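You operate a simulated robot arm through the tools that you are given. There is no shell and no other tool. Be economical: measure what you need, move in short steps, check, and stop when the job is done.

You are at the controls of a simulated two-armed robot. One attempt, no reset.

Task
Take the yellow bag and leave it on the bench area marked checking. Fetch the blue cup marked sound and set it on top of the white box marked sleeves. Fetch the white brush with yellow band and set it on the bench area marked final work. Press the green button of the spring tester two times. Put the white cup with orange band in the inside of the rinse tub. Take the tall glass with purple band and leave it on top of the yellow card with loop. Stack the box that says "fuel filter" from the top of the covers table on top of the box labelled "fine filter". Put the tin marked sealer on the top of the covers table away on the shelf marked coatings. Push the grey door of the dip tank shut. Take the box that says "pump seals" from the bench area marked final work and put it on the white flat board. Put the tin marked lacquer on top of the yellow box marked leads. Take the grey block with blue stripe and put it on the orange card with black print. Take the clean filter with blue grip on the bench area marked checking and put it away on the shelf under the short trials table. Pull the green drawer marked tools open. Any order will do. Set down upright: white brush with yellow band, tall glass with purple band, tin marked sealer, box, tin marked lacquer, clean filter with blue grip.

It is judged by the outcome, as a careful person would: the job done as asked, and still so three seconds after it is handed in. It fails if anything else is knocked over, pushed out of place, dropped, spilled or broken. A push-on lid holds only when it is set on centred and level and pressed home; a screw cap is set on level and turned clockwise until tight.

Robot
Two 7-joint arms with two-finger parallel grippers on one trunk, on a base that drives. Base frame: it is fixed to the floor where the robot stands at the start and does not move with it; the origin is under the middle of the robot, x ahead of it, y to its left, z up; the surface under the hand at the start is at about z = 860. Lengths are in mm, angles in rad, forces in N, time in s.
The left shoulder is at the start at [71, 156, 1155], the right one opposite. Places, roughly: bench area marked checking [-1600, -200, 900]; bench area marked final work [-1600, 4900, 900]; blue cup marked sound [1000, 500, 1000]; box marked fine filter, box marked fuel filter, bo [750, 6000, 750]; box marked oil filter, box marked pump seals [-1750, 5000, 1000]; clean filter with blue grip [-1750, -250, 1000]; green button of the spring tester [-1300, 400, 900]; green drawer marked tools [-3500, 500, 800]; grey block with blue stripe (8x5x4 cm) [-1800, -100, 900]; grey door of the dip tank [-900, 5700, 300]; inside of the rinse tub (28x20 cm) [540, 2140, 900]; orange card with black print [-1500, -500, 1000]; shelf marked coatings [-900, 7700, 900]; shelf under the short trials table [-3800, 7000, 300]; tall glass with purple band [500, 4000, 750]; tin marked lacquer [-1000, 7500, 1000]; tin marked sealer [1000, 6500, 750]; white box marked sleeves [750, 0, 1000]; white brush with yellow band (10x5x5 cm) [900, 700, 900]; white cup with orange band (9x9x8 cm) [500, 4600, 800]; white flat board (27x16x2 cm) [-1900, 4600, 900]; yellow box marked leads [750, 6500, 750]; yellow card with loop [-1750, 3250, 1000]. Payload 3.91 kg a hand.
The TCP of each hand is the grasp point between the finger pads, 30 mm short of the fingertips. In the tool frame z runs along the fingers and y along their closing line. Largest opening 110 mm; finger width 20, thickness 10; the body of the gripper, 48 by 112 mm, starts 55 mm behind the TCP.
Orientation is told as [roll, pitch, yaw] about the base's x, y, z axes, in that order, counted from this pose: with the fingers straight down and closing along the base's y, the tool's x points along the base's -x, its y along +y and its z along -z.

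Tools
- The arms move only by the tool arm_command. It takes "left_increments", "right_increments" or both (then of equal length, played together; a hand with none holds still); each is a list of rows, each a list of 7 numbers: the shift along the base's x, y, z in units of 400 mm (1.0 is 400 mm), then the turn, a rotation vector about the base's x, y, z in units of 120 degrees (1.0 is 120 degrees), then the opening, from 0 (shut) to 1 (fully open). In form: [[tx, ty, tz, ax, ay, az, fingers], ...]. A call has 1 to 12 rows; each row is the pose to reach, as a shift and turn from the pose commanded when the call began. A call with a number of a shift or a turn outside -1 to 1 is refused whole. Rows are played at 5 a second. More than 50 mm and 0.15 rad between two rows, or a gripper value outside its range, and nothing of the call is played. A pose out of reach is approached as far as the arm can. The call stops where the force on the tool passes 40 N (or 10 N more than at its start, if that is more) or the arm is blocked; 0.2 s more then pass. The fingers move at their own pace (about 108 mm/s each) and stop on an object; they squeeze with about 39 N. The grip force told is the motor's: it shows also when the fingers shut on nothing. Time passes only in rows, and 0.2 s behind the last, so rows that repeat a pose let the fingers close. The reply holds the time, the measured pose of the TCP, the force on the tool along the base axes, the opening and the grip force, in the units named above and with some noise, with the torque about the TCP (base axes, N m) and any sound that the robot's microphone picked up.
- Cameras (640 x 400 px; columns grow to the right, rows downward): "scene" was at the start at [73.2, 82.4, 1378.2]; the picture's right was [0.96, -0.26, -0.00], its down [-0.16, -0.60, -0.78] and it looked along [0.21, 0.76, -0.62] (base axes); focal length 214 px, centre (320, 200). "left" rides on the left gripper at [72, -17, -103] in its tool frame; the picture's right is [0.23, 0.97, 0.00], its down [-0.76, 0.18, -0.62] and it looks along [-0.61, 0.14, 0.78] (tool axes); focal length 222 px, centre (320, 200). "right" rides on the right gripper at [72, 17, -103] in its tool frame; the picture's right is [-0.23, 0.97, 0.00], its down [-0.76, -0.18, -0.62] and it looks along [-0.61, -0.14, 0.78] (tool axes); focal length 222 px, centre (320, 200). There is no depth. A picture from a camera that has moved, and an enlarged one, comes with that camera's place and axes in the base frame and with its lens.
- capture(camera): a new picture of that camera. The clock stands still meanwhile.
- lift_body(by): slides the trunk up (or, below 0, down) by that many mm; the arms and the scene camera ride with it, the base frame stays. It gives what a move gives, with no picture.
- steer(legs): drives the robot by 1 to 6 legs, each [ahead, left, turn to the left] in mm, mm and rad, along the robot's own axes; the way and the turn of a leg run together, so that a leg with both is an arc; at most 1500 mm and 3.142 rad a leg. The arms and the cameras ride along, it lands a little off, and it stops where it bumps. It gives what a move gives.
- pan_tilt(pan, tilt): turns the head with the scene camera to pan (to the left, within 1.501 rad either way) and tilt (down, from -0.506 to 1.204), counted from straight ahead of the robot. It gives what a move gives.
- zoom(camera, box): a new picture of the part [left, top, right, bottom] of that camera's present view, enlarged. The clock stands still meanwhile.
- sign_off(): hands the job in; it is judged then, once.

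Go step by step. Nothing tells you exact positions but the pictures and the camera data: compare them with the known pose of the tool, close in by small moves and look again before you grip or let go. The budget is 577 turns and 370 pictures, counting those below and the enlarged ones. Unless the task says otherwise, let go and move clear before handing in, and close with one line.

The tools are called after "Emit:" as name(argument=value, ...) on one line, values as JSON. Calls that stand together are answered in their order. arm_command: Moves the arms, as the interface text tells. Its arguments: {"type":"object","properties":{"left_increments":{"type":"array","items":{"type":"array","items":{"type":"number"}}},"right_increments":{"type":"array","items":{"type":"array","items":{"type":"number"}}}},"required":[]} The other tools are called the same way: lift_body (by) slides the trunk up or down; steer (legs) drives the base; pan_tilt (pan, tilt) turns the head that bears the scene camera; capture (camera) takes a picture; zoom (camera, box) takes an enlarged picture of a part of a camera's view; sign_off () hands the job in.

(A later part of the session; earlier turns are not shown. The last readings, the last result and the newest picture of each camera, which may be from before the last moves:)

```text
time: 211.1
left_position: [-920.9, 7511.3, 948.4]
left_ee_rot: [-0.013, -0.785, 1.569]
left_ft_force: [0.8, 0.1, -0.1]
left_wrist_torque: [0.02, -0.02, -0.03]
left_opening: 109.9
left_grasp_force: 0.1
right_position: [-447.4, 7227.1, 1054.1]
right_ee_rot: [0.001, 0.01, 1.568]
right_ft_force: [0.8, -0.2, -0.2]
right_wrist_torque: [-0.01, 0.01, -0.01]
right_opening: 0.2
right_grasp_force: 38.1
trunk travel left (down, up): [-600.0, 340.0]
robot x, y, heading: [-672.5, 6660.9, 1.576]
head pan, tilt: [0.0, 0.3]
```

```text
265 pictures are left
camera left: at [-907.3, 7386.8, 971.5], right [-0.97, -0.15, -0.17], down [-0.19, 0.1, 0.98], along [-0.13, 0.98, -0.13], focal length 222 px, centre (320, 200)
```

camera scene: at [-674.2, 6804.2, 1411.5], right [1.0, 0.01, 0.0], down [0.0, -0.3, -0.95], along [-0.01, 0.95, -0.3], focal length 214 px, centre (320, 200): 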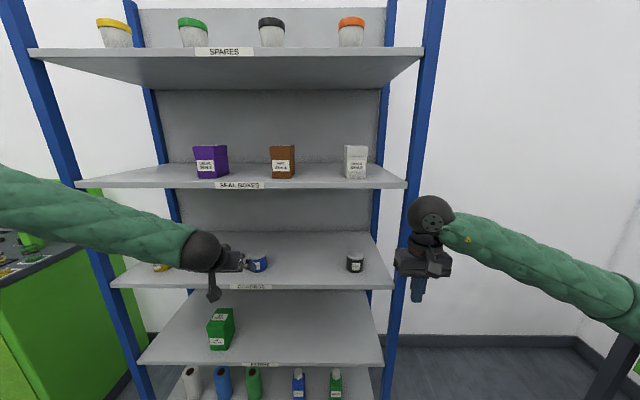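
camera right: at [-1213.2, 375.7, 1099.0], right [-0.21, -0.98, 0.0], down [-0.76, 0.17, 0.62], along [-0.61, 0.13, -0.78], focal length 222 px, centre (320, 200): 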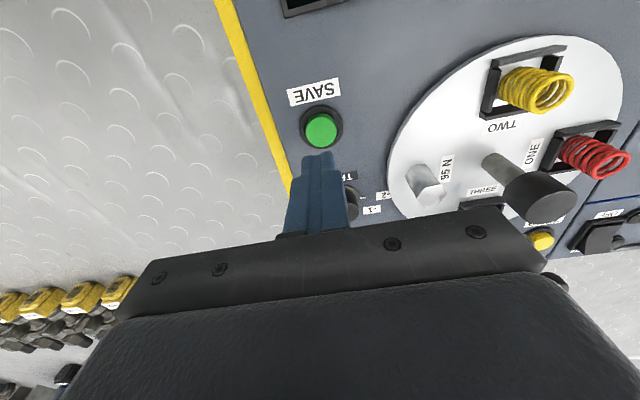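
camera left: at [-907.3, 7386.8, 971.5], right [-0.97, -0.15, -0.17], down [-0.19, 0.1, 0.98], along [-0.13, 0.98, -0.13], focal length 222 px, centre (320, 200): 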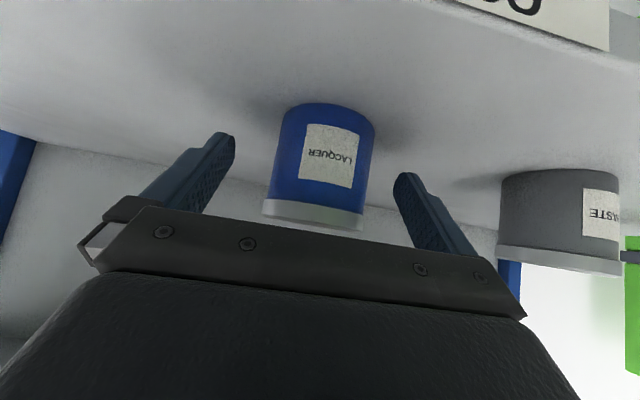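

Emit:
arm_command(left_increments=[[0, 0.025, -0.005, 0, 0, 0, 1], [0, 0.025, -0.005, 0, 0, 0, 0], [0, 0.025, -0.005, 0, 0, 0, 0], [0, 0.025, -0.005, 0, 0, 0, 0]])

Emit:
capture(camera="left")

```text
time: 212.1
left_position: [-921.2, 7521.1, 946.7]
left_ee_rot: [-0.016, -0.784, 1.566]
left_ft_force: [-0.2, -0.1, 0.2]
left_wrist_torque: [-0.06, 0.02, -0.01]
left_opening: 66.0
left_grasp_force: 38.9
right_position: [-447.0, 7228.2, 1054.7]
right_ee_rot: [-0.001, 0.007, 1.569]
right_ft_force: [-0.6, 1.0, 0.6]
right_wrist_torque: [-0.01, 0.01, -0.02]
right_opening: 0.0
right_grasp_force: 38.1
trunk travel left (down, up): [-600.0, 340.0]
robot x, y, heading: [-673.0, 6659.7, 1.578]
head pan, tilt: [0.0, 0.3]
```

```text
264 pictures are left
camera left: at [-907.5, 7396.0, 969.6], right [-0.97, -0.15, -0.17], down [-0.19, 0.1, 0.98], along [-0.13, 0.98, -0.13], focal length 222 px, centre (320, 200)
```

left: 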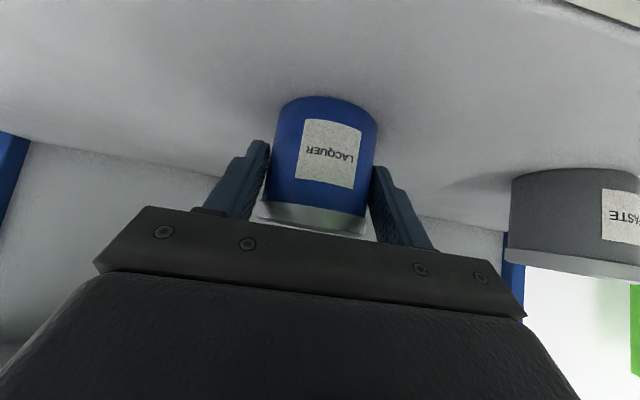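

Lacquer tin is gripped. Lift and draw back out of the shelf.

Emit:
arm_command(left_increments=[[0, 0, 0.04, 0, 0, 0, 0], [0, -0.03, 0.09, 0, 0, 0, 0], [0, -0.13, 0.12, 0, 0, 0, 0], [0, -0.24, 0.14, 0, 0, 0, 0], [0, -0.35, 0.16, 0, 0, 0, 0], [0, -0.46, 0.18, 0, 0, 0, 0], [0, -0.5, 0.2, 0, 0, 0, 0]])

Emit:
steer(legs=[[-350, 0, 0], [0, -250, 0]])

Emit:
capture(camera="left")

Emit:
pan_tilt(pan=-1.3, tilt=0.5)

Emit:
capture(camera="scene")

```text
time: 213.7
left_position: [-923.0, 7320.6, 1025.0]
left_ee_rot: [-0.014, -0.786, 1.567]
left_ft_force: [-0.2, 0.4, -2.2]
left_wrist_torque: [-0.05, -0.03, -0.01]
left_opening: 66.4
left_grasp_force: 39.4
right_position: [-446.8, 7226.1, 1054.4]
right_ee_rot: [-0.001, 0.006, 1.569]
right_ft_force: [0.1, -0.2, 0.2]
right_wrist_torque: [0.0, -0.03, 0.03]
right_opening: 0.0
right_grasp_force: 38.0
trunk travel left (down, up): [-600.0, 340.0]
robot x, y, heading: [-674.2, 6661.8, 1.581]
head pan, tilt: [0.0, 0.3]
```

```text
time: 217.3
left_position: [-676.3, 6979.3, 1025.1]
left_ee_rot: [-0.012, -0.786, 1.566]
left_ft_force: [1.2, -0.2, -2.0]
left_wrist_torque: [-0.01, 0.04, 0.01]
left_opening: 66.2
left_grasp_force: 39.2
right_position: [-198.7, 6884.7, 1054.8]
right_ee_rot: [0.002, 0.007, 1.567]
right_ft_force: [0.5, -0.4, -0.8]
right_wrist_torque: [-0.01, -0.01, -0.01]
right_opening: 0.0
right_grasp_force: 37.5
trunk travel left (down, up): [-600.0, 340.0]
robot x, y, heading: [-424.7, 6318.9, 1.574]
head pan, tilt: [0.0, 0.3]
```

```text
263 pictures are left
camera left: at [-661.4, 6854.0, 1048.0], right [-0.97, -0.15, -0.17], down [-0.18, 0.1, 0.98], along [-0.13, 0.98, -0.13], focal length 222 px, centre (320, 200)
```

left: 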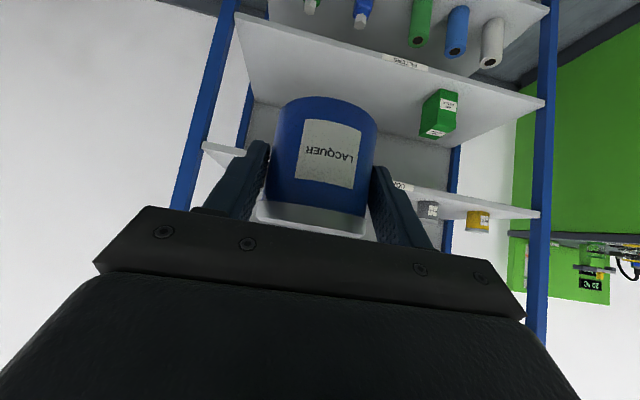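

```text
time: 218.8
left_position: [-675.9, 6979.2, 1024.7]
left_ee_rot: [-0.015, -0.785, 1.566]
left_ft_force: [0.0, -0.3, -2.6]
left_wrist_torque: [-0.04, -0.02, 0.0]
left_opening: 66.3
left_grasp_force: 39.1
right_position: [-199.4, 6884.7, 1053.4]
right_ee_rot: [0.0, 0.009, 1.569]
right_ft_force: [-0.6, 0.5, 0.3]
right_wrist_torque: [0.03, 0.04, 0.03]
right_opening: 0.0
right_grasp_force: 37.6
trunk travel left (down, up): [-600.0, 340.0]
robot x, y, heading: [-426.6, 6316.6, 1.577]
head pan, tilt: [-1.3, 0.499]
```

```text
262 pictures are left
camera scene: at [-339.5, 6391.9, 1393.3], right [0.27, -0.96, 0.0], down [-0.46, -0.13, -0.88], along [0.84, 0.24, -0.48], focal length 214 px, centre (320, 200)
```

scene: 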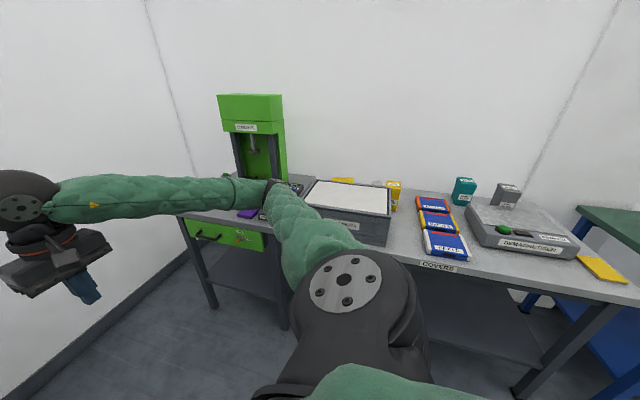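

Turn right to face the covers table.

Emit:
steer(legs=[[0, 0, -1.575], [0, 0, 0]])

Emit:
pan_tilt(pan=0, tilt=0.6)

Emit:
capture(camera="scene")

```text
time: 223.5
left_position: [249.9, 6518.2, 1024.6]
left_ee_rot: [-0.014, -0.785, -0.077]
left_ft_force: [0.8, 0.7, -2.2]
left_wrist_torque: [0.03, 0.03, -0.01]
left_opening: 66.4
left_grasp_force: 39.0
right_position: [123.7, 6049.5, 1053.6]
right_ee_rot: [0.0, 0.008, -0.079]
right_ft_force: [-0.8, -0.7, -0.1]
right_wrist_torque: [0.0, 0.01, 0.01]
right_opening: 0.0
right_grasp_force: 38.1
trunk travel left (down, up): [-600.0, 340.0]
robot x, y, heading: [-428.0, 6318.9, -0.068]
head pan, tilt: [-1.3, 0.499]
```

```text
time: 225.0
left_position: [251.7, 6518.1, 1024.8]
left_ee_rot: [-0.013, -0.785, -0.077]
left_ft_force: [0.5, 0.7, -2.0]
left_wrist_torque: [-0.03, 0.07, -0.01]
left_opening: 66.4
left_grasp_force: 39.0
right_position: [123.2, 6049.9, 1054.6]
right_ee_rot: [0.001, 0.008, -0.076]
right_ft_force: [0.1, -0.1, -0.2]
right_wrist_torque: [-0.02, -0.03, -0.01]
right_opening: 0.2
right_grasp_force: 37.7
trunk travel left (down, up): [-600.0, 340.0]
robot x, y, heading: [-429.5, 6315.7, -0.071]
head pan, tilt: [0.0, 0.6]
```

```text
261 pictures are left
camera scene: at [-287.9, 6306.8, 1384.2], right [-0.07, -1.0, 0.0], down [-0.56, 0.04, -0.82], along [0.82, -0.06, -0.57], focal length 214 px, centre (320, 200)
```

scene: 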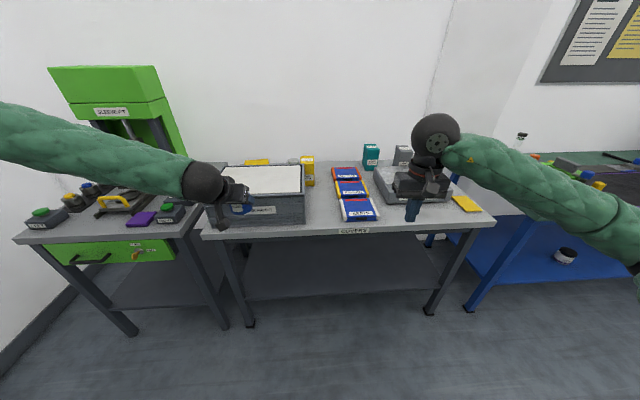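

Emit:
steer(legs=[[250, 0, 0.07]])

Emit:
capture(camera="scene")

Emit:
zoom(camera="scene", box=[200, 110, 440, 230])

```text
time: 226.8
left_position: [484.1, 6557.0, 1023.5]
left_ee_rot: [-0.014, -0.784, -0.007]
left_ft_force: [-0.1, -0.9, -2.2]
left_wrist_torque: [0.01, 0.03, 0.01]
left_opening: 66.0
left_grasp_force: 39.2
right_position: [391.3, 6082.5, 1054.0]
right_ee_rot: [0.0, 0.008, -0.007]
right_ft_force: [0.1, 0.3, -0.3]
right_wrist_torque: [-0.01, 0.06, 0.0]
right_opening: 0.2
right_grasp_force: 37.4
trunk travel left (down, up): [-600.0, 340.0]
robot x, y, heading: [-179.7, 6308.2, 0.009]
head pan, tilt: [0.0, 0.6]
```

```text
260 pictures are left
camera scene: at [-38.2, 6308.9, 1384.1], right [0.0, -1.0, 0.0], down [-0.57, 0.0, -0.82], along [0.82, 0.0, -0.57], focal length 214 px, centre (320, 200)
```

scene: 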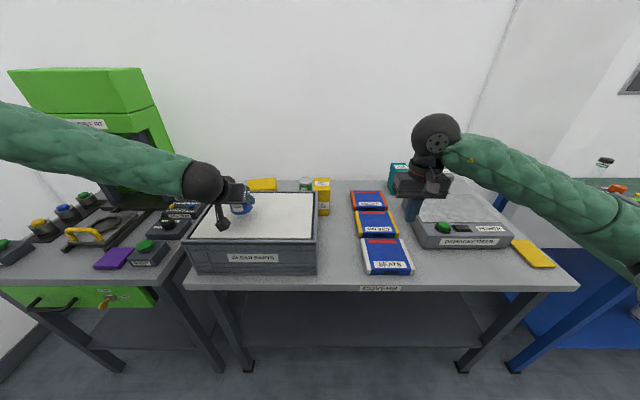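

```text
2.67 times, centred on (320, 170) of scene
camera zoom: at [-38.2, 6308.9, 1384.1], right [0.0, -1.0, 0.0], down [-0.57, 0.0, -0.82], along [0.82, 0.0, -0.57], focal length 572 px, centre (320, 280)
```

zoom: 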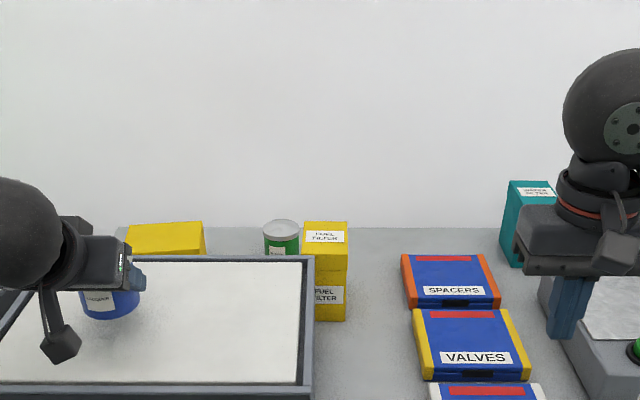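

Emit:
steer(legs=[[200, 0, -0.005]])

Emit:
arm_command(right_increments=[[-0.05, -0.1, 0, 0, 0, 0, 0], [-0.05, -0.2, 0.02, 0, 0, 0, 0.5], [-0.05, -0.3, 0.04, 0, 0, 0, 1], [-0.05, -0.4, 0.06, 0, 0, 0, 1]])

Emit:
capture(camera="left")

Emit:
capture(camera="scene")

Emit:
zoom(camera="scene", box=[270, 130, 470, 250])

```text
time: 228.4
left_position: [690.2, 6556.6, 1024.6]
left_ee_rot: [-0.014, -0.783, -0.007]
left_ft_force: [0.9, -0.3, -2.9]
left_wrist_torque: [-0.01, 0.05, 0.01]
left_opening: 65.9
left_grasp_force: 39.2
right_position: [595.5, 6080.9, 1053.7]
right_ee_rot: [0.001, 0.009, -0.007]
right_ft_force: [-0.6, 0.5, 0.4]
right_wrist_torque: [0.0, 0.02, 0.0]
right_opening: 0.1
right_grasp_force: 38.3
trunk travel left (down, up): [-600.0, 340.0]
robot x, y, heading: [25.7, 6307.2, -0.001]
head pan, tilt: [0.0, 0.6]
```

```text
time: 229.4
left_position: [688.5, 6557.6, 1025.4]
left_ee_rot: [-0.011, -0.786, -0.008]
left_ft_force: [-1.0, 0.0, -2.1]
left_wrist_torque: [-0.01, 0.01, 0.04]
left_opening: 66.3
left_grasp_force: 38.8
right_position: [569.6, 5923.7, 1080.0]
right_ee_rot: [0.001, 0.007, -0.006]
right_ft_force: [-0.3, 0.7, 0.3]
right_wrist_torque: [0.04, 0.0, 0.02]
right_opening: 110.2
right_grasp_force: 0.0
trunk travel left (down, up): [-600.0, 340.0]
robot x, y, heading: [26.6, 6310.5, 0.003]
head pan, tilt: [0.0, 0.6]
```

```text
258 pictures are left
camera left: at [563.4, 6542.2, 1048.3], right [-0.14, 0.97, -0.17], down [0.1, 0.18, 0.98], along [0.98, 0.12, -0.13], focal length 222 px, centre (320, 200)
```

left: 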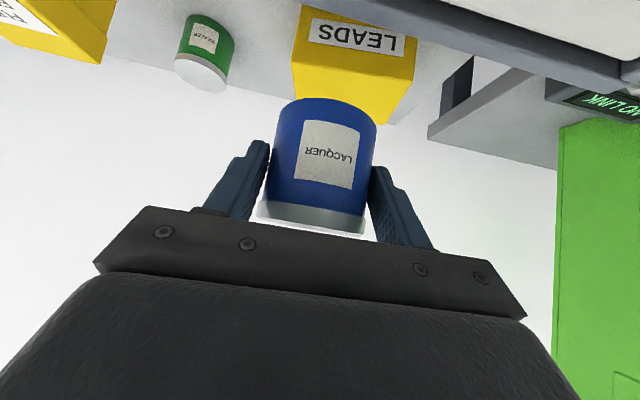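

```text
257 pictures are left
camera scene: at [165.1, 6308.5, 1384.3], right [0.0, -1.0, 0.0], down [-0.56, 0.0, -0.83], along [0.83, 0.0, -0.56], focal length 214 px, centre (320, 200)
```

scene: 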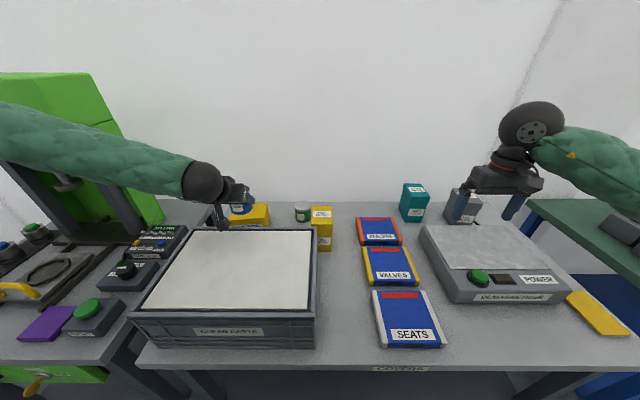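

```text
3.20 times, centred on (370, 190) of scene
camera zoom: at [165.1, 6308.5, 1384.3], right [0.0, -1.0, 0.0], down [-0.56, 0.0, -0.83], along [0.83, 0.0, -0.56], focal length 686 px, centre (160, 232)
```

zoom: 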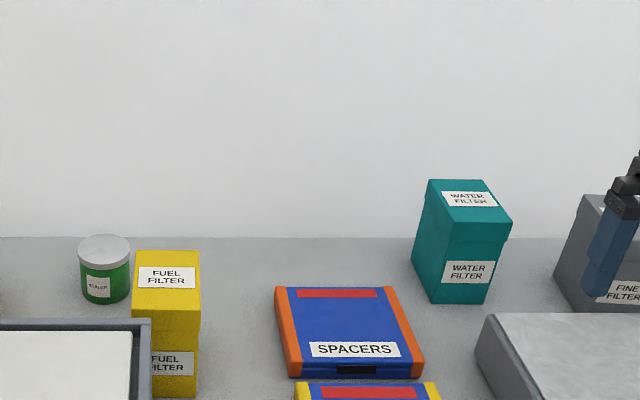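

Leads box top is at z≈846, centred near (868,6600). Bring the lacquer tin over it.

Emit:
arm_command(left_increments=[[0.1, 0.03, 0, 0, 0, 0, 0], [0.2, 0.06, 0, 0, 0, 0, 0], [0.3, 0.09, 0, 0, 0, 0, 0], [0.4, 0.1, 0, 0, 0, 0, 0], [0.45, 0.105, -0.05, 0, 0, 0, 0], [0.45, 0.105, -0.15, 0, 0, 0, 0], [0.45, 0.105, -0.22, 0, 0, 0, 0]])

Emit:
capture(camera="left")

Emit:
zoom(camera="scene", box=[190, 150, 310, 250])

```text
time: 231.0
left_position: [869.6, 6598.7, 936.0]
left_ee_rot: [-0.014, -0.785, -0.007]
left_ft_force: [0.5, -0.5, -1.6]
left_wrist_torque: [0.0, 0.04, 0.03]
left_opening: 65.8
left_grasp_force: 38.7
right_position: [573.1, 5923.0, 1078.5]
right_ee_rot: [0.001, 0.009, -0.008]
right_ft_force: [0.9, -0.2, 0.2]
right_wrist_torque: [-0.02, 0.01, -0.03]
right_opening: 109.7
right_grasp_force: 0.0
trunk travel left (down, up): [-600.0, 340.0]
robot x, y, heading: [28.7, 6309.8, 0.006]
head pan, tilt: [0.0, 0.6]
```

```text
255 pictures are left
camera left: at [745.1, 6584.1, 958.8], right [-0.14, 0.97, -0.17], down [0.1, 0.19, 0.98], along [0.98, 0.12, -0.13], focal length 222 px, centre (320, 200)
```

left: 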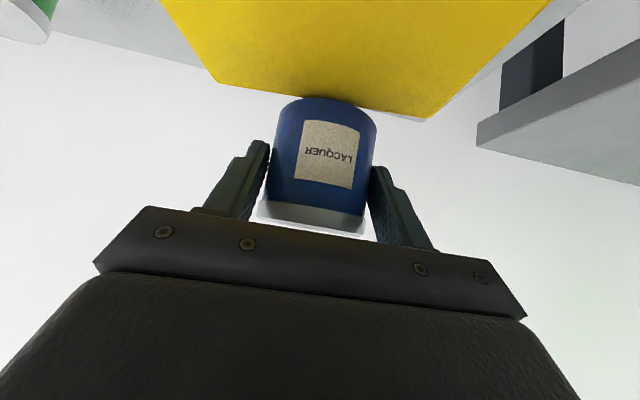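

```text
4.00 times, centred on (250, 200) of scene
camera zoom: at [166.7, 6309.3, 1384.2], right [0.0, -1.0, 0.0], down [-0.57, 0.0, -0.82], along [0.82, 0.0, -0.57], focal length 858 px, centre (600, 200)
```

zoom: 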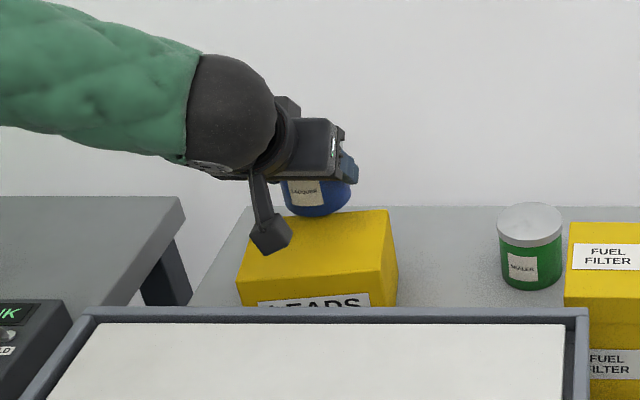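

Emit:
arm_command(left_increments=[[-0.015, 0, -0.05, 0, 0, 0, 0], [-0.015, 0, -0.08, 0, 0, 0, 0], [-0.015, 0, -0.09, 0, 0, 0, 0], [-0.015, 0, -0.1, 0, 0, 0, 0]])

Emit:
zoom(camera="scene", box=[220, 160, 300, 240])

```text
time: 231.8
left_position: [866.4, 6597.7, 910.1]
left_ee_rot: [-0.017, -0.796, -0.008]
left_ft_force: [-1.1, -0.6, 18.6]
left_wrist_torque: [0.07, -0.04, -0.03]
left_opening: 64.7
left_grasp_force: 38.8
right_position: [571.7, 5924.2, 1079.9]
right_ee_rot: [0.0, 0.008, -0.007]
right_ft_force: [0.7, 0.1, -0.2]
right_wrist_torque: [-0.02, 0.01, -0.03]
right_opening: 109.8
right_grasp_force: 0.1
trunk travel left (down, up): [-600.0, 340.0]
robot x, y, heading: [24.4, 6309.7, 0.002]
head pan, tilt: [0.0, 0.6]
stopped in row 3 (left hand): the force on the tool passed its limit at 43 N (the readings are from after the stop); the commanded pose is now the measured one
```

```text
5.00 times, centred on (260, 200) of scene
camera zoom: at [165.6, 6309.3, 1384.0], right [0.0, -1.0, 0.0], down [-0.57, 0.0, -0.82], along [0.82, 0.0, -0.57], focal length 1072 px, centre (620, 200)
```

zoom: 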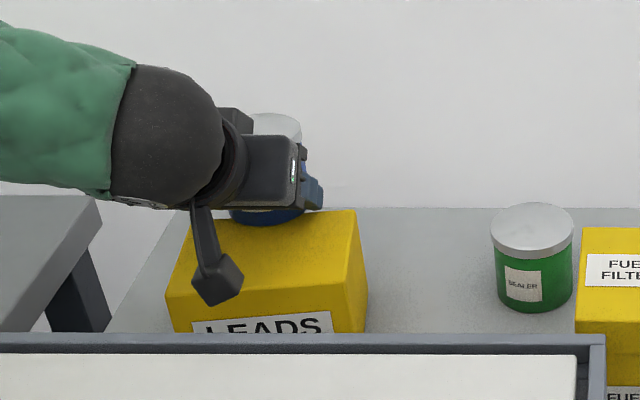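

The box is a bit taller (top ≈870), so the true centre is nearer at about (831,6588). Lift slightly, shift 35 mm back toward me, and look.

Emit:
arm_command(left_increments=[[0, 0, 0.04, 0, 0, 0, 0], [-0.045, -0.01, 0.05, 0, 0.005, 0, 0], [-0.088, -0.02, 0.05, 0, 0.005, 0, 0]])

Emit:
capture(camera="left")

Emit:
zoom(camera="scene", box=[220, 160, 300, 240])

```text
time: 232.6
left_position: [829.8, 6589.3, 926.6]
left_ee_rot: [-0.016, -0.78, -0.006]
left_ft_force: [-0.2, -0.7, -1.7]
left_wrist_torque: [-0.05, 0.06, 0.02]
left_opening: 64.3
left_grasp_force: 39.2
right_position: [570.3, 5922.9, 1079.2]
right_ee_rot: [0.0, 0.006, -0.009]
right_ft_force: [-0.3, 0.1, 0.3]
right_wrist_torque: [0.01, -0.02, 0.02]
right_opening: 110.0
right_grasp_force: 0.0
trunk travel left (down, up): [-600.0, 340.0]
robot x, y, heading: [25.7, 6312.2, -0.001]
head pan, tilt: [0.0, 0.6]
```

```text
252 pictures are left
camera left: at [704.8, 6575.4, 948.8], right [-0.14, 0.97, -0.17], down [0.11, 0.19, 0.98], along [0.98, 0.12, -0.13], focal length 222 px, centre (320, 200)
```

left: 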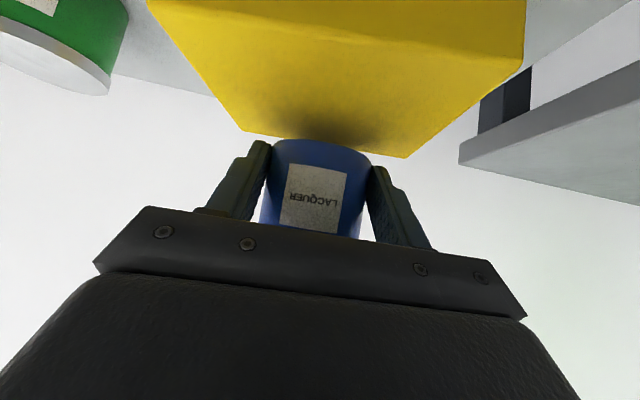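

```text
5.00 times, centred on (260, 200) of scene
camera zoom: at [166.1, 6309.3, 1384.2], right [0.0, -1.0, 0.0], down [-0.57, 0.0, -0.82], along [0.82, 0.0, -0.57], focal length 1072 px, centre (620, 200)
```

zoom: 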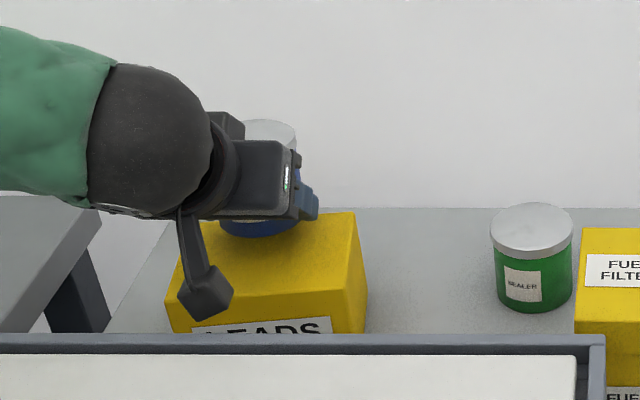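

The tin slipped about 20 mm up in the grip during contact. The box top is about z 880, centred near (825,6583). I'll shift back a little and lower gently until touching.

Emit:
arm_command(left_increments=[[-0.04, -0.01, 0, 0, 0, 0, 0], [-0.04, -0.01, -0.015, 0, 0, 0, 0], [-0.04, -0.01, -0.025, 0, 0, 0, 0], [-0.04, -0.01, -0.032, 0, 0, 0, 0]])

Emit:
zoom(camera="scene", box=[220, 160, 300, 240])

Emit:
capture(camera="left")

```text
time: 233.6
left_position: [815.2, 6587.2, 913.5]
left_ee_rot: [-0.015, -0.782, -0.007]
left_ft_force: [-1.1, 0.6, 1.8]
left_wrist_torque: [0.07, -0.15, 0.04]
left_opening: 64.5
left_grasp_force: 38.9
right_position: [571.3, 5922.4, 1079.0]
right_ee_rot: [0.001, 0.008, -0.006]
right_ft_force: [0.2, -0.7, -0.2]
right_wrist_torque: [0.0, 0.0, -0.01]
right_opening: 110.0
right_grasp_force: 0.2
trunk travel left (down, up): [-600.0, 340.0]
robot x, y, heading: [26.9, 6310.6, 0.003]
head pan, tilt: [0.0, 0.6]
```

```text
5.00 times, centred on (260, 200) of scene
camera zoom: at [165.6, 6309.1, 1384.4], right [0.0, -1.0, 0.0], down [-0.57, 0.0, -0.82], along [0.82, 0.0, -0.57], focal length 1072 px, centre (620, 200)
```

zoom: 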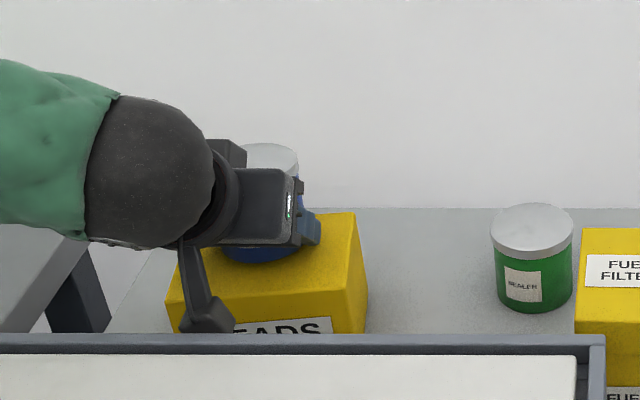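

```text
249 pictures are left
camera left: at [688.9, 6572.0, 937.0], right [-0.14, 0.97, -0.17], down [0.1, 0.19, 0.98], along [0.98, 0.12, -0.13], focal length 222 px, centre (320, 200)
```

left: 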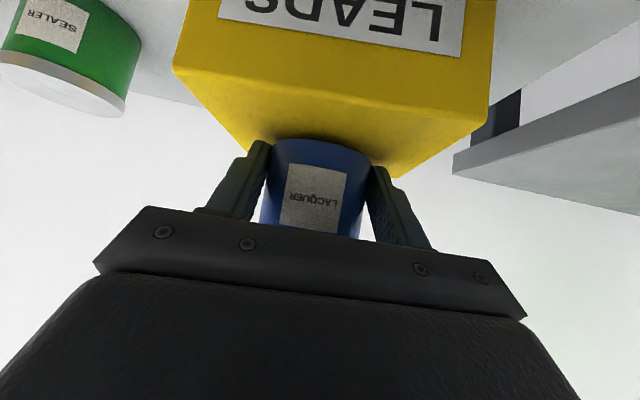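

Emit:
arm_command(left_increments=[[0, 0, -0.005, 0, 0, 0, 0], [0, 0, -0.01, 0, 0, 0, 0]])

Emit:
zoom(camera="scene", box=[230, 180, 290, 230])

```text
time: 234.2
left_position: [814.7, 6585.8, 914.3]
left_ee_rot: [-0.014, -0.785, -0.007]
left_ft_force: [-2.8, 2.2, 22.1]
left_wrist_torque: [0.31, -0.93, 0.11]
left_opening: 64.6
left_grasp_force: 39.5
right_position: [569.4, 5922.7, 1080.0]
right_ee_rot: [-0.001, 0.006, -0.007]
right_ft_force: [-0.8, 0.0, 0.5]
right_wrist_torque: [-0.01, 0.02, 0.03]
right_opening: 109.9
right_grasp_force: 0.1
trunk travel left (down, up): [-600.0, 340.0]
robot x, y, heading: [27.0, 6310.0, -0.002]
head pan, tilt: [0.0, 0.6]
```

```text
8.00 times, centred on (260, 205) of scene
camera zoom: at [163.7, 6308.7, 1384.9], right [0.0, -1.0, 0.0], down [-0.56, 0.0, -0.83], along [0.83, 0.0, -0.56], focal length 1716 px, centre (800, 160)
```

zoom: 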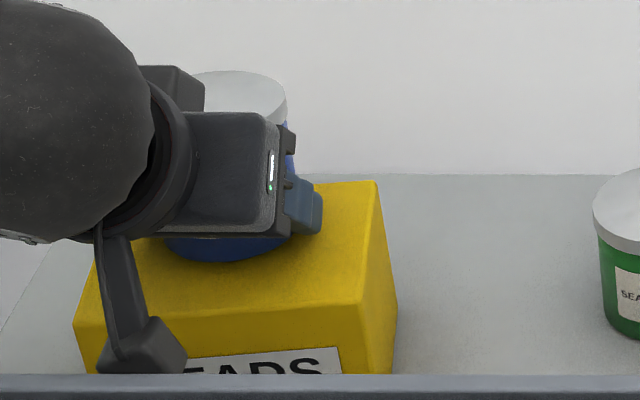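

Emit:
arm_command(left_increments=[[0, 0, 0, 0, 0, 0, 0.62], [0, 0, 0, 0, 0, 0, 0.66]])

Emit:
capture(camera="left")

Emit:
zoom(camera="scene", box=[230, 180, 290, 230])

```text
time: 234.8
left_position: [813.8, 6584.6, 913.8]
left_ee_rot: [-0.014, -0.785, -0.011]
left_ft_force: [2.9, -8.0, 29.5]
left_wrist_torque: [0.84, -0.49, -0.44]
left_opening: 68.2
left_grasp_force: 0.0
right_position: [570.2, 5922.1, 1080.1]
right_ee_rot: [0.004, 0.004, -0.008]
right_ft_force: [-0.6, -0.4, 0.3]
right_wrist_torque: [0.01, -0.01, 0.02]
right_opening: 109.9
right_grasp_force: 0.0
trunk travel left (down, up): [-600.0, 340.0]
robot x, y, heading: [26.3, 6309.4, 0.003]
head pan, tilt: [0.0, 0.6]
```

```text
247 pictures are left
camera left: at [688.8, 6570.3, 935.8], right [-0.14, 0.98, -0.17], down [0.1, 0.19, 0.98], along [0.98, 0.12, -0.13], focal length 222 px, centre (320, 200)
```

left: 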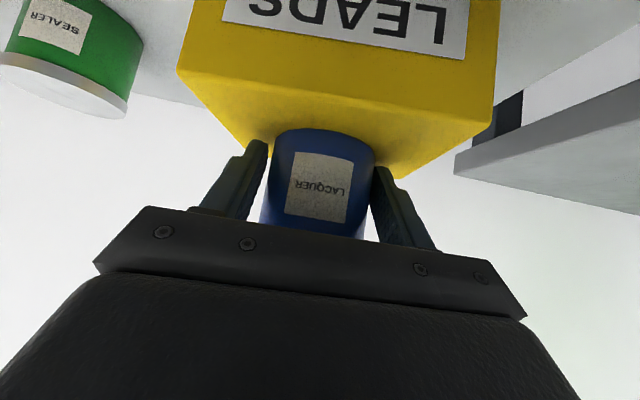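

```text
8.00 times, centred on (260, 205) of scene
camera zoom: at [163.7, 6307.4, 1384.7], right [0.0, -1.0, 0.0], down [-0.56, 0.0, -0.83], along [0.83, 0.0, -0.56], focal length 1716 px, centre (800, 160)
```

zoom: 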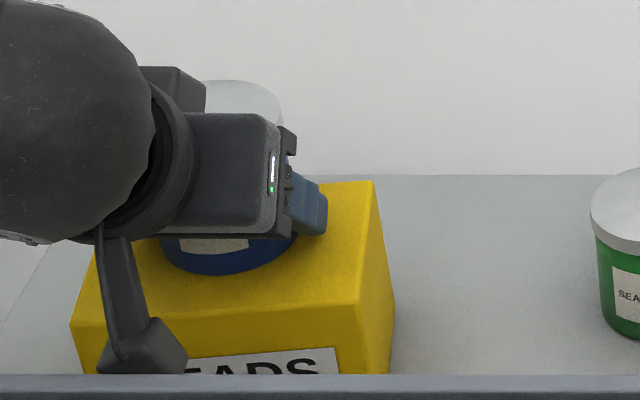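

The tin has settled onto the box. Raise slightly, open fully, and retreat along the tool line.

Emit:
arm_command(left_increments=[[-0.01, 0, 0.015, 0, 0, 0, 0.66], [-0.02, 0, 0.025, 0, 0, 0, 0.9], [-0.03, 0, 0.035, 0, 0, 0, 1], [-0.09, 0, 0.1, 0, 0, 0, 1], [-0.16, 0, 0.17, 0, 0, 0, 1], [-0.24, 0, 0.24, 0, 0, 0, 1], [-0.32, 0, 0.3, 0, 0, 0, 1]])

Emit:
capture(camera="left")

Emit:
zoom(camera="scene", box=[210, 160, 310, 240])

```text
time: 235.6
left_position: [807.9, 6588.9, 922.7]
left_ee_rot: [-0.012, -0.781, -0.006]
left_ft_force: [32.7, 1.8, -17.3]
left_wrist_torque: [0.24, -2.12, 0.2]
left_opening: 109.8
left_grasp_force: 0.3
right_position: [572.4, 5923.1, 1077.6]
right_ee_rot: [-0.001, 0.009, -0.011]
right_ft_force: [-0.5, -0.1, 0.4]
right_wrist_torque: [0.02, -0.04, -0.02]
right_opening: 110.1
right_grasp_force: 0.1
trunk travel left (down, up): [-600.0, 340.0]
robot x, y, heading: [29.9, 6313.5, 0.001]
head pan, tilt: [0.0, 0.6]
stopped in row 4 (left hand): the force on the tool passed its limit at 91 N (the readings are from after the stop); the commanded pose is now the measured one
```

```text
245 pictures are left
camera left: at [682.1, 6573.0, 944.5], right [-0.15, 0.97, -0.17], down [0.11, 0.18, 0.98], along [0.98, 0.13, -0.13], focal length 222 px, centre (320, 200)
```

left: 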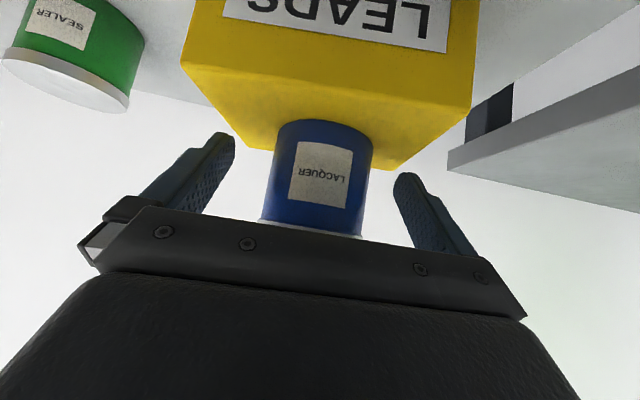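

```text
5.00 times, centred on (260, 200) of scene
camera zoom: at [169.1, 6308.9, 1383.6], right [0.0, -1.0, 0.0], down [-0.57, 0.0, -0.82], along [0.82, 0.0, -0.57], focal length 1072 px, centre (620, 200)
```

zoom: 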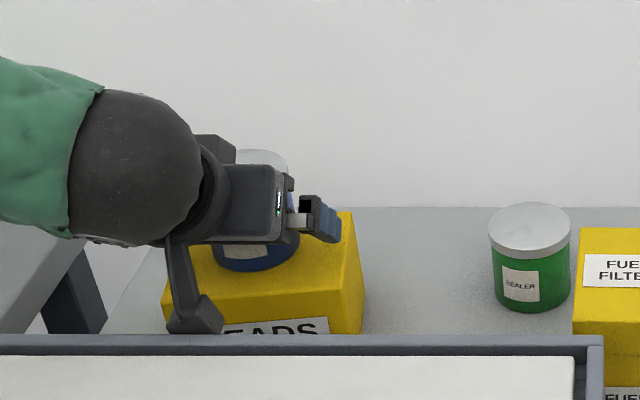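

Something resists the retreat. Look at the whole arm before moving.

Emit:
pan_tilt(pan=0.4, tilt=0.6)

Emit:
capture(camera="scene")

Emit:
zoom(camera="scene", box=[250, 130, 410, 250])

```text
time: 236.5
left_position: [807.7, 6587.5, 921.0]
left_ee_rot: [-0.015, -0.779, -0.004]
left_ft_force: [42.1, 0.3, -12.9]
left_wrist_torque: [0.15, -1.33, 0.45]
left_opening: 110.1
left_grasp_force: 0.0
right_position: [574.3, 5922.7, 1077.0]
right_ee_rot: [0.0, 0.011, -0.008]
right_ft_force: [-0.3, 0.3, -0.6]
right_wrist_torque: [-0.01, -0.01, 0.03]
right_opening: 110.0
right_grasp_force: 0.1
trunk travel left (down, up): [-600.0, 340.0]
robot x, y, heading: [29.0, 6312.7, -0.001]
head pan, tilt: [0.4, 0.6]
```

```text
243 pictures are left
camera scene: at [163.8, 6343.7, 1383.8], right [0.39, -0.92, 0.0], down [-0.52, -0.22, -0.82], along [0.76, 0.32, -0.57], focal length 214 px, centre (320, 200)
```

scene: 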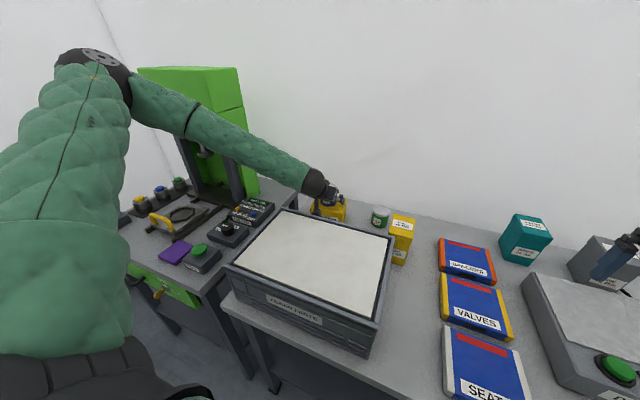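

```text
3.33 times, centred on (330, 190) of scene
camera zoom: at [163.8, 6343.7, 1383.8], right [0.39, -0.92, 0.0], down [-0.52, -0.22, -0.82], along [0.76, 0.32, -0.57], focal length 715 px, centre (287, 233)
```

zoom: 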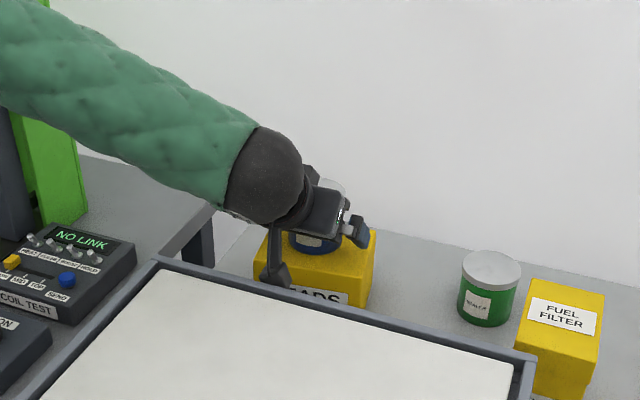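

Emit:
arm_command(left_increments=[[0.015, 0, 0, 0, 0, 0, 1], [0.015, 0, 0, 0, 0, 0, 1]])

Emit:
zoom(camera="scene", box=[290, 160, 370, 230])

```text
time: 237.1
left_position: [807.8, 6587.1, 922.6]
left_ee_rot: [-0.014, -0.779, -0.006]
left_ft_force: [0.6, 0.6, 0.2]
left_wrist_torque: [-0.03, 0.03, 0.01]
left_opening: 110.1
left_grasp_force: 0.1
right_position: [571.4, 5922.7, 1078.9]
right_ee_rot: [0.001, 0.008, -0.008]
right_ft_force: [-0.5, 0.4, -0.5]
right_wrist_torque: [-0.04, -0.01, -0.01]
right_opening: 109.8
right_grasp_force: 0.1
trunk travel left (down, up): [-600.0, 340.0]
robot x, y, heading: [24.4, 6313.4, 0.006]
head pan, tilt: [0.4, 0.6]
```

```text
5.71 times, centred on (330, 195) of scene
camera zoom: at [159.0, 6343.5, 1384.4], right [0.39, -0.92, 0.0], down [-0.52, -0.22, -0.82], along [0.76, 0.32, -0.57], focal length 1226 px, centre (263, 229)
```

zoom: 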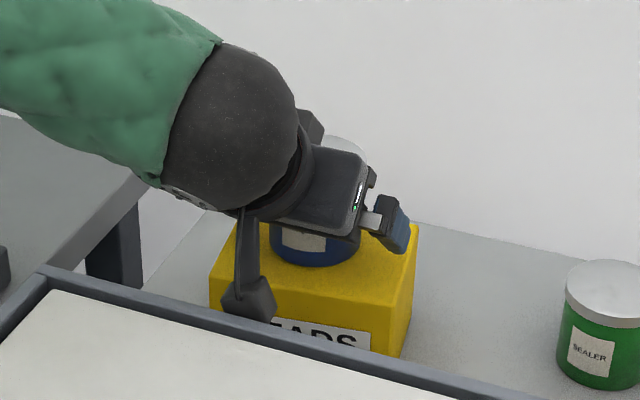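

Force is gone; the retreat direction is blocked by something. Try straight up in small steps.

Emit:
arm_command(left_increments=[[0.005, 0, 0.01, 0, 0, 0, 1], [0.005, 0, 0.025, 0, 0, 0, 1], [0.005, 0, 0.04, 0, 0, 0, 1]])

Emit:
capture(camera="left")

```text
time: 237.9
left_position: [810.6, 6587.2, 939.3]
left_ee_rot: [-0.012, -0.78, -0.006]
left_ft_force: [-0.6, -0.3, 0.2]
left_wrist_torque: [0.02, 0.0, 0.04]
left_opening: 110.2
left_grasp_force: 0.1
right_position: [571.4, 5922.2, 1079.4]
right_ee_rot: [0.001, 0.007, -0.007]
right_ft_force: [0.5, 0.0, 0.3]
right_wrist_torque: [-0.03, -0.01, 0.02]
right_opening: 110.0
right_grasp_force: 0.0
trunk travel left (down, up): [-600.0, 340.0]
robot x, y, heading: [25.8, 6313.2, -0.003]
head pan, tilt: [0.4, 0.6]
```

```text
240 pictures are left
camera left: at [686.1, 6572.1, 963.2], right [-0.15, 0.97, -0.17], down [0.11, 0.18, 0.98], along [0.98, 0.13, -0.13], focal length 222 px, centre (320, 200)
```

left: 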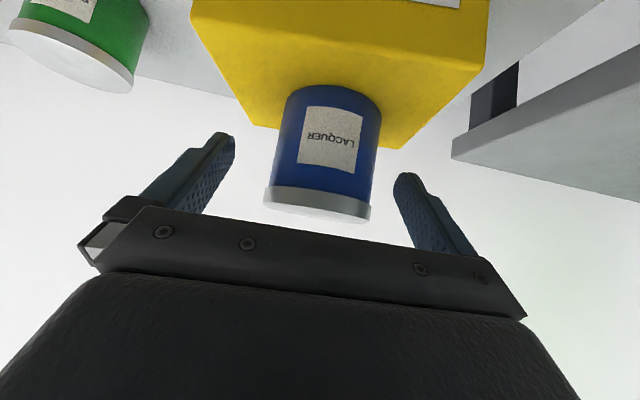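

Tin stands upright on the leads box. Keep rising, then retreat.

Emit:
arm_command(left_increments=[[0, 0, 0.08, 0, 0, 0, 1], [0, 0, 0.16, 0, 0, 0, 1], [0, 0, 0.24, 0, 0, 0, 1], [-0.1, 0, 0.3, 0, -0.03, 0, 1], [-0.2, 0, 0.32, 0, -0.1, 0, 1], [-0.3, 0, 0.32, 0, -0.17, 0, 1], [-0.4, 0.02, 0.32, 0, -0.24, 0, 1], [-0.5, 0.04, 0.32, 0, -0.31, 0, 1], [-0.55, 0.06, 0.32, 0, -0.375, 0, 1]])

Emit:
pan_tilt(pan=0.1, tilt=0.65)

Emit:
capture(camera="scene")

Emit:
zoom(camera="scene", box=[240, 130, 400, 250])

```text
time: 239.9
left_position: [659.1, 6631.8, 1050.9]
left_ee_rot: [0.579, -1.566, -0.593]
left_ft_force: [-0.5, 0.3, -0.3]
left_wrist_torque: [-0.01, -0.01, 0.01]
left_opening: 109.9
left_grasp_force: 0.1
left hand out of reach, approached as far as the arm can: row 7, 8, 9
right_position: [569.6, 5924.3, 1080.6]
right_ee_rot: [0.0, 0.007, -0.009]
right_ft_force: [-0.1, -0.2, 0.9]
right_wrist_torque: [-0.01, -0.01, -0.01]
right_opening: 109.9
right_grasp_force: 0.1
trunk travel left (down, up): [-600.0, 340.0]
robot x, y, heading: [26.4, 6306.4, -0.003]
head pan, tilt: [0.4, 0.6]
```

```text
time: 240.7
left_position: [659.9, 6632.3, 1050.7]
left_ee_rot: [0.53, -1.564, -0.55]
left_ft_force: [0.3, 0.6, -0.3]
left_wrist_torque: [-0.02, 0.02, 0.0]
left_opening: 110.1
left_grasp_force: 0.1
right_position: [570.8, 5922.5, 1080.0]
right_ee_rot: [-0.001, 0.007, -0.009]
right_ft_force: [-0.2, -1.0, 0.1]
right_wrist_torque: [-0.03, 0.01, 0.0]
right_opening: 110.0
right_grasp_force: 0.0
trunk travel left (down, up): [-600.0, 340.0]
robot x, y, heading: [29.8, 6308.8, 0.002]
head pan, tilt: [0.099, 0.649]
```

```text
239 pictures are left
camera scene: at [164.0, 6317.9, 1380.0], right [0.1, -0.99, 0.0], down [-0.6, -0.06, -0.8], along [0.79, 0.08, -0.6], focal length 214 px, centre (320, 200)
```

scene: 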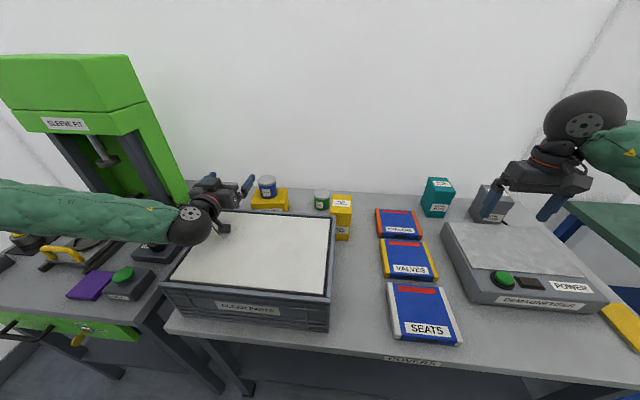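

```text
3.33 times, centred on (320, 190) of scene
camera zoom: at [164.0, 6317.9, 1380.0], right [0.1, -0.99, 0.0], down [-0.6, -0.06, -0.8], along [0.79, 0.08, -0.6], focal length 715 px, centre (320, 233)
```

zoom: 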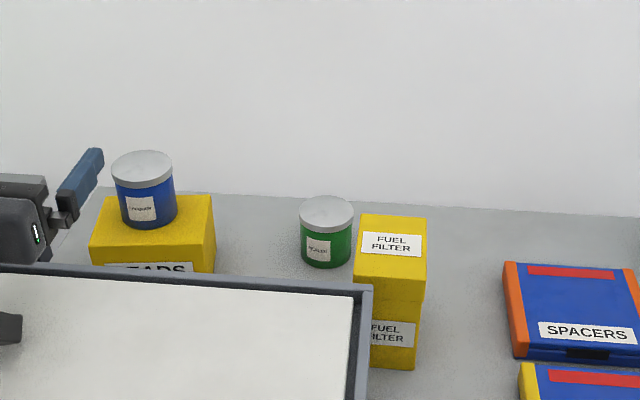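

Lacquer is placed. Next I'll stack the fuel filter box before taking the sealer. Untilt the left hand and bring the right hand over toward the fuel filter box.

Emit:
arm_command(left_increments=[[0, 0, 0.02, 0, 0.07, 0, 1], [0, 0, 0.04, 0, 0.14, 0, 1], [0, 0, 0.06, 0, 0.21, 0, 1], [0, 0.02, 0.08, 0, 0.28, 0, 1], [0, 0.04, 0.1, 0, 0.35, 0, 1], [0, 0.06, 0.12, 0, 0.42, 0, 1], [-0.03, 0.08, 0.14, 0, 0.49, 0, 1], [-0.06, 0.1, 0.16, 0, 0.56, 0, 1], [-0.09, 0.12, 0.18, 0, 0.63, 0, 1], [-0.12, 0.14, 0.2, 0, 0.7, 0, 1], [-0.15, 0.16, 0.2, 0, 0.745, 0, 1]], right_increments=[[0.035, 0.085, 0, 0, 0, 0, 1], [0.07, 0.17, 0, 0, 0, 0, 1], [0.105, 0.255, 0, 0, 0, 0, 1], [0.14, 0.34, 0, 0, 0, 0, 1], [0.175, 0.425, 0, 0, 0, 0, 1], [0.21, 0.51, 0, 0, 0, 0, 1], [0.245, 0.595, 0, 0, 0, 0, 1], [0.28, 0.68, 0, 0, 0, 0, 1], [0.315, 0.765, 0, 0, 0, 0, 1], [0.35, 0.85, 0, 0, 0, 0, 1], [0.38, 0.9, 0, 0, 0, 0, 1]])

Emit:
capture(camera="right")

Emit:
capture(camera="scene")

```text
time: 243.1
left_position: [596.7, 6692.0, 1128.3]
left_ee_rot: [-0.018, -0.004, -0.005]
left_ft_force: [-0.2, -0.7, -0.5]
left_wrist_torque: [-0.02, -0.01, -0.01]
left_opening: 110.3
left_grasp_force: 0.1
left hand out of reach, approached as far as the arm can: row 1, 2
right_position: [724.0, 6286.0, 1080.6]
right_ee_rot: [0.0, 0.007, -0.009]
right_ft_force: [0.5, -0.3, -1.0]
right_wrist_torque: [-0.01, 0.01, -0.02]
right_opening: 109.8
right_grasp_force: 0.1
trunk travel left (down, up): [-600.0, 340.0]
robot x, y, heading: [24.5, 6308.0, -0.0]
head pan, tilt: [0.099, 0.649]
```

```text
237 pictures are left
camera right: at [653.9, 6301.9, 1182.6], right [0.24, 0.97, 0.0], down [0.76, -0.18, 0.62], along [0.6, -0.15, -0.79], focal length 222 px, centre (320, 200)
```

right: 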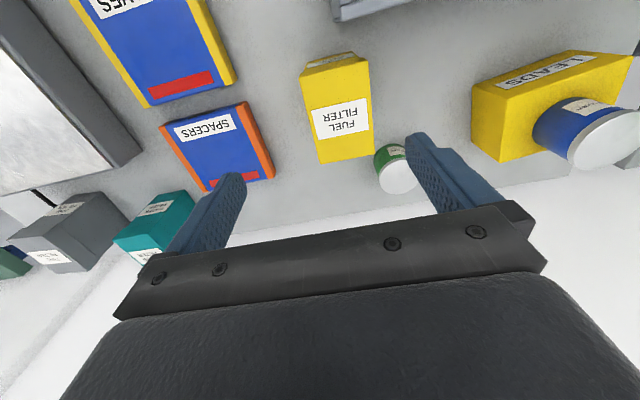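

```text
236 pictures are left
camera scene: at [164.3, 6318.6, 1379.9], right [0.1, -0.99, 0.0], down [-0.6, -0.06, -0.8], along [0.79, 0.08, -0.61], focal length 214 px, centre (320, 200)
```

scene: 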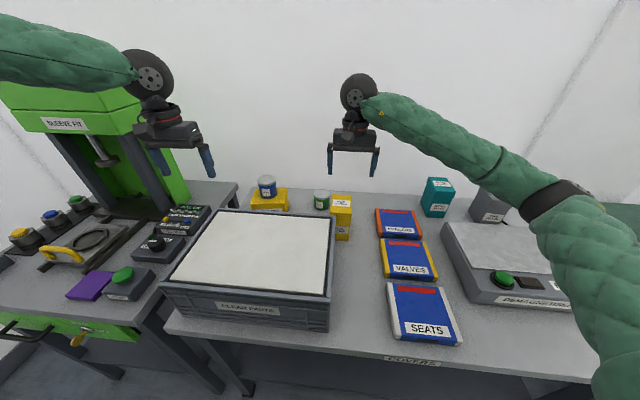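

Triangulating: the fuel filter box top is near z 920, centre (750,6303). Move above and check before descending.

Emit:
arm_command(right_increments=[[0.065, 0.042, 0, 0, 0, -0.033, 1], [0.065, 0.042, -0.1, 0, 0, -0.033, 1], [0.065, 0.042, -0.2, 0, 0, -0.033, 1]])

Emit:
capture(camera="right")

Emit:
zoom(camera="scene", box=[300, 120, 420, 250])

```text
time: 243.9
left_position: [596.9, 6692.0, 1128.0]
left_ee_rot: [-0.017, -0.005, -0.004]
left_ft_force: [1.2, 0.2, -0.1]
left_wrist_torque: [0.01, -0.01, 0.0]
left_opening: 110.0
left_grasp_force: 0.0
right_position: [749.4, 6300.7, 994.8]
right_ee_rot: [-0.001, 0.006, -0.076]
right_ft_force: [0.0, 1.0, -0.4]
right_wrist_torque: [-0.01, 0.0, -0.02]
right_opening: 110.0
right_grasp_force: 0.1
trunk travel left (down, up): [-600.0, 340.0]
robot x, y, heading: [26.3, 6306.6, 0.005]
head pan, tilt: [0.099, 0.649]
```

```text
235 pictures are left
camera right: at [680.6, 6322.7, 1099.2], right [0.3, 0.95, 0.0], down [0.75, -0.24, 0.62], along [0.59, -0.19, -0.79], focal length 222 px, centre (320, 200)
```

right: 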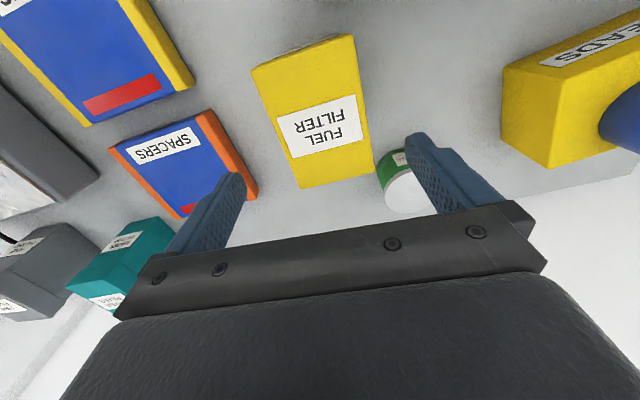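

```text
3.08 times, centred on (360, 185) of scene
camera zoom: at [165.0, 6318.2, 1380.0], right [0.1, -0.99, 0.0], down [-0.6, -0.06, -0.8], along [0.79, 0.08, -0.61], focal length 660 px, centre (197, 246)
```

zoom: 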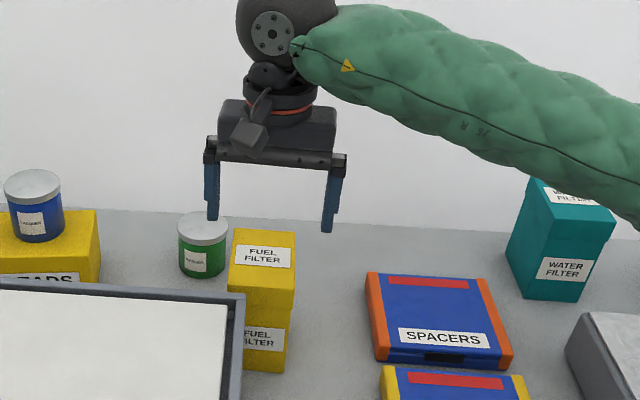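

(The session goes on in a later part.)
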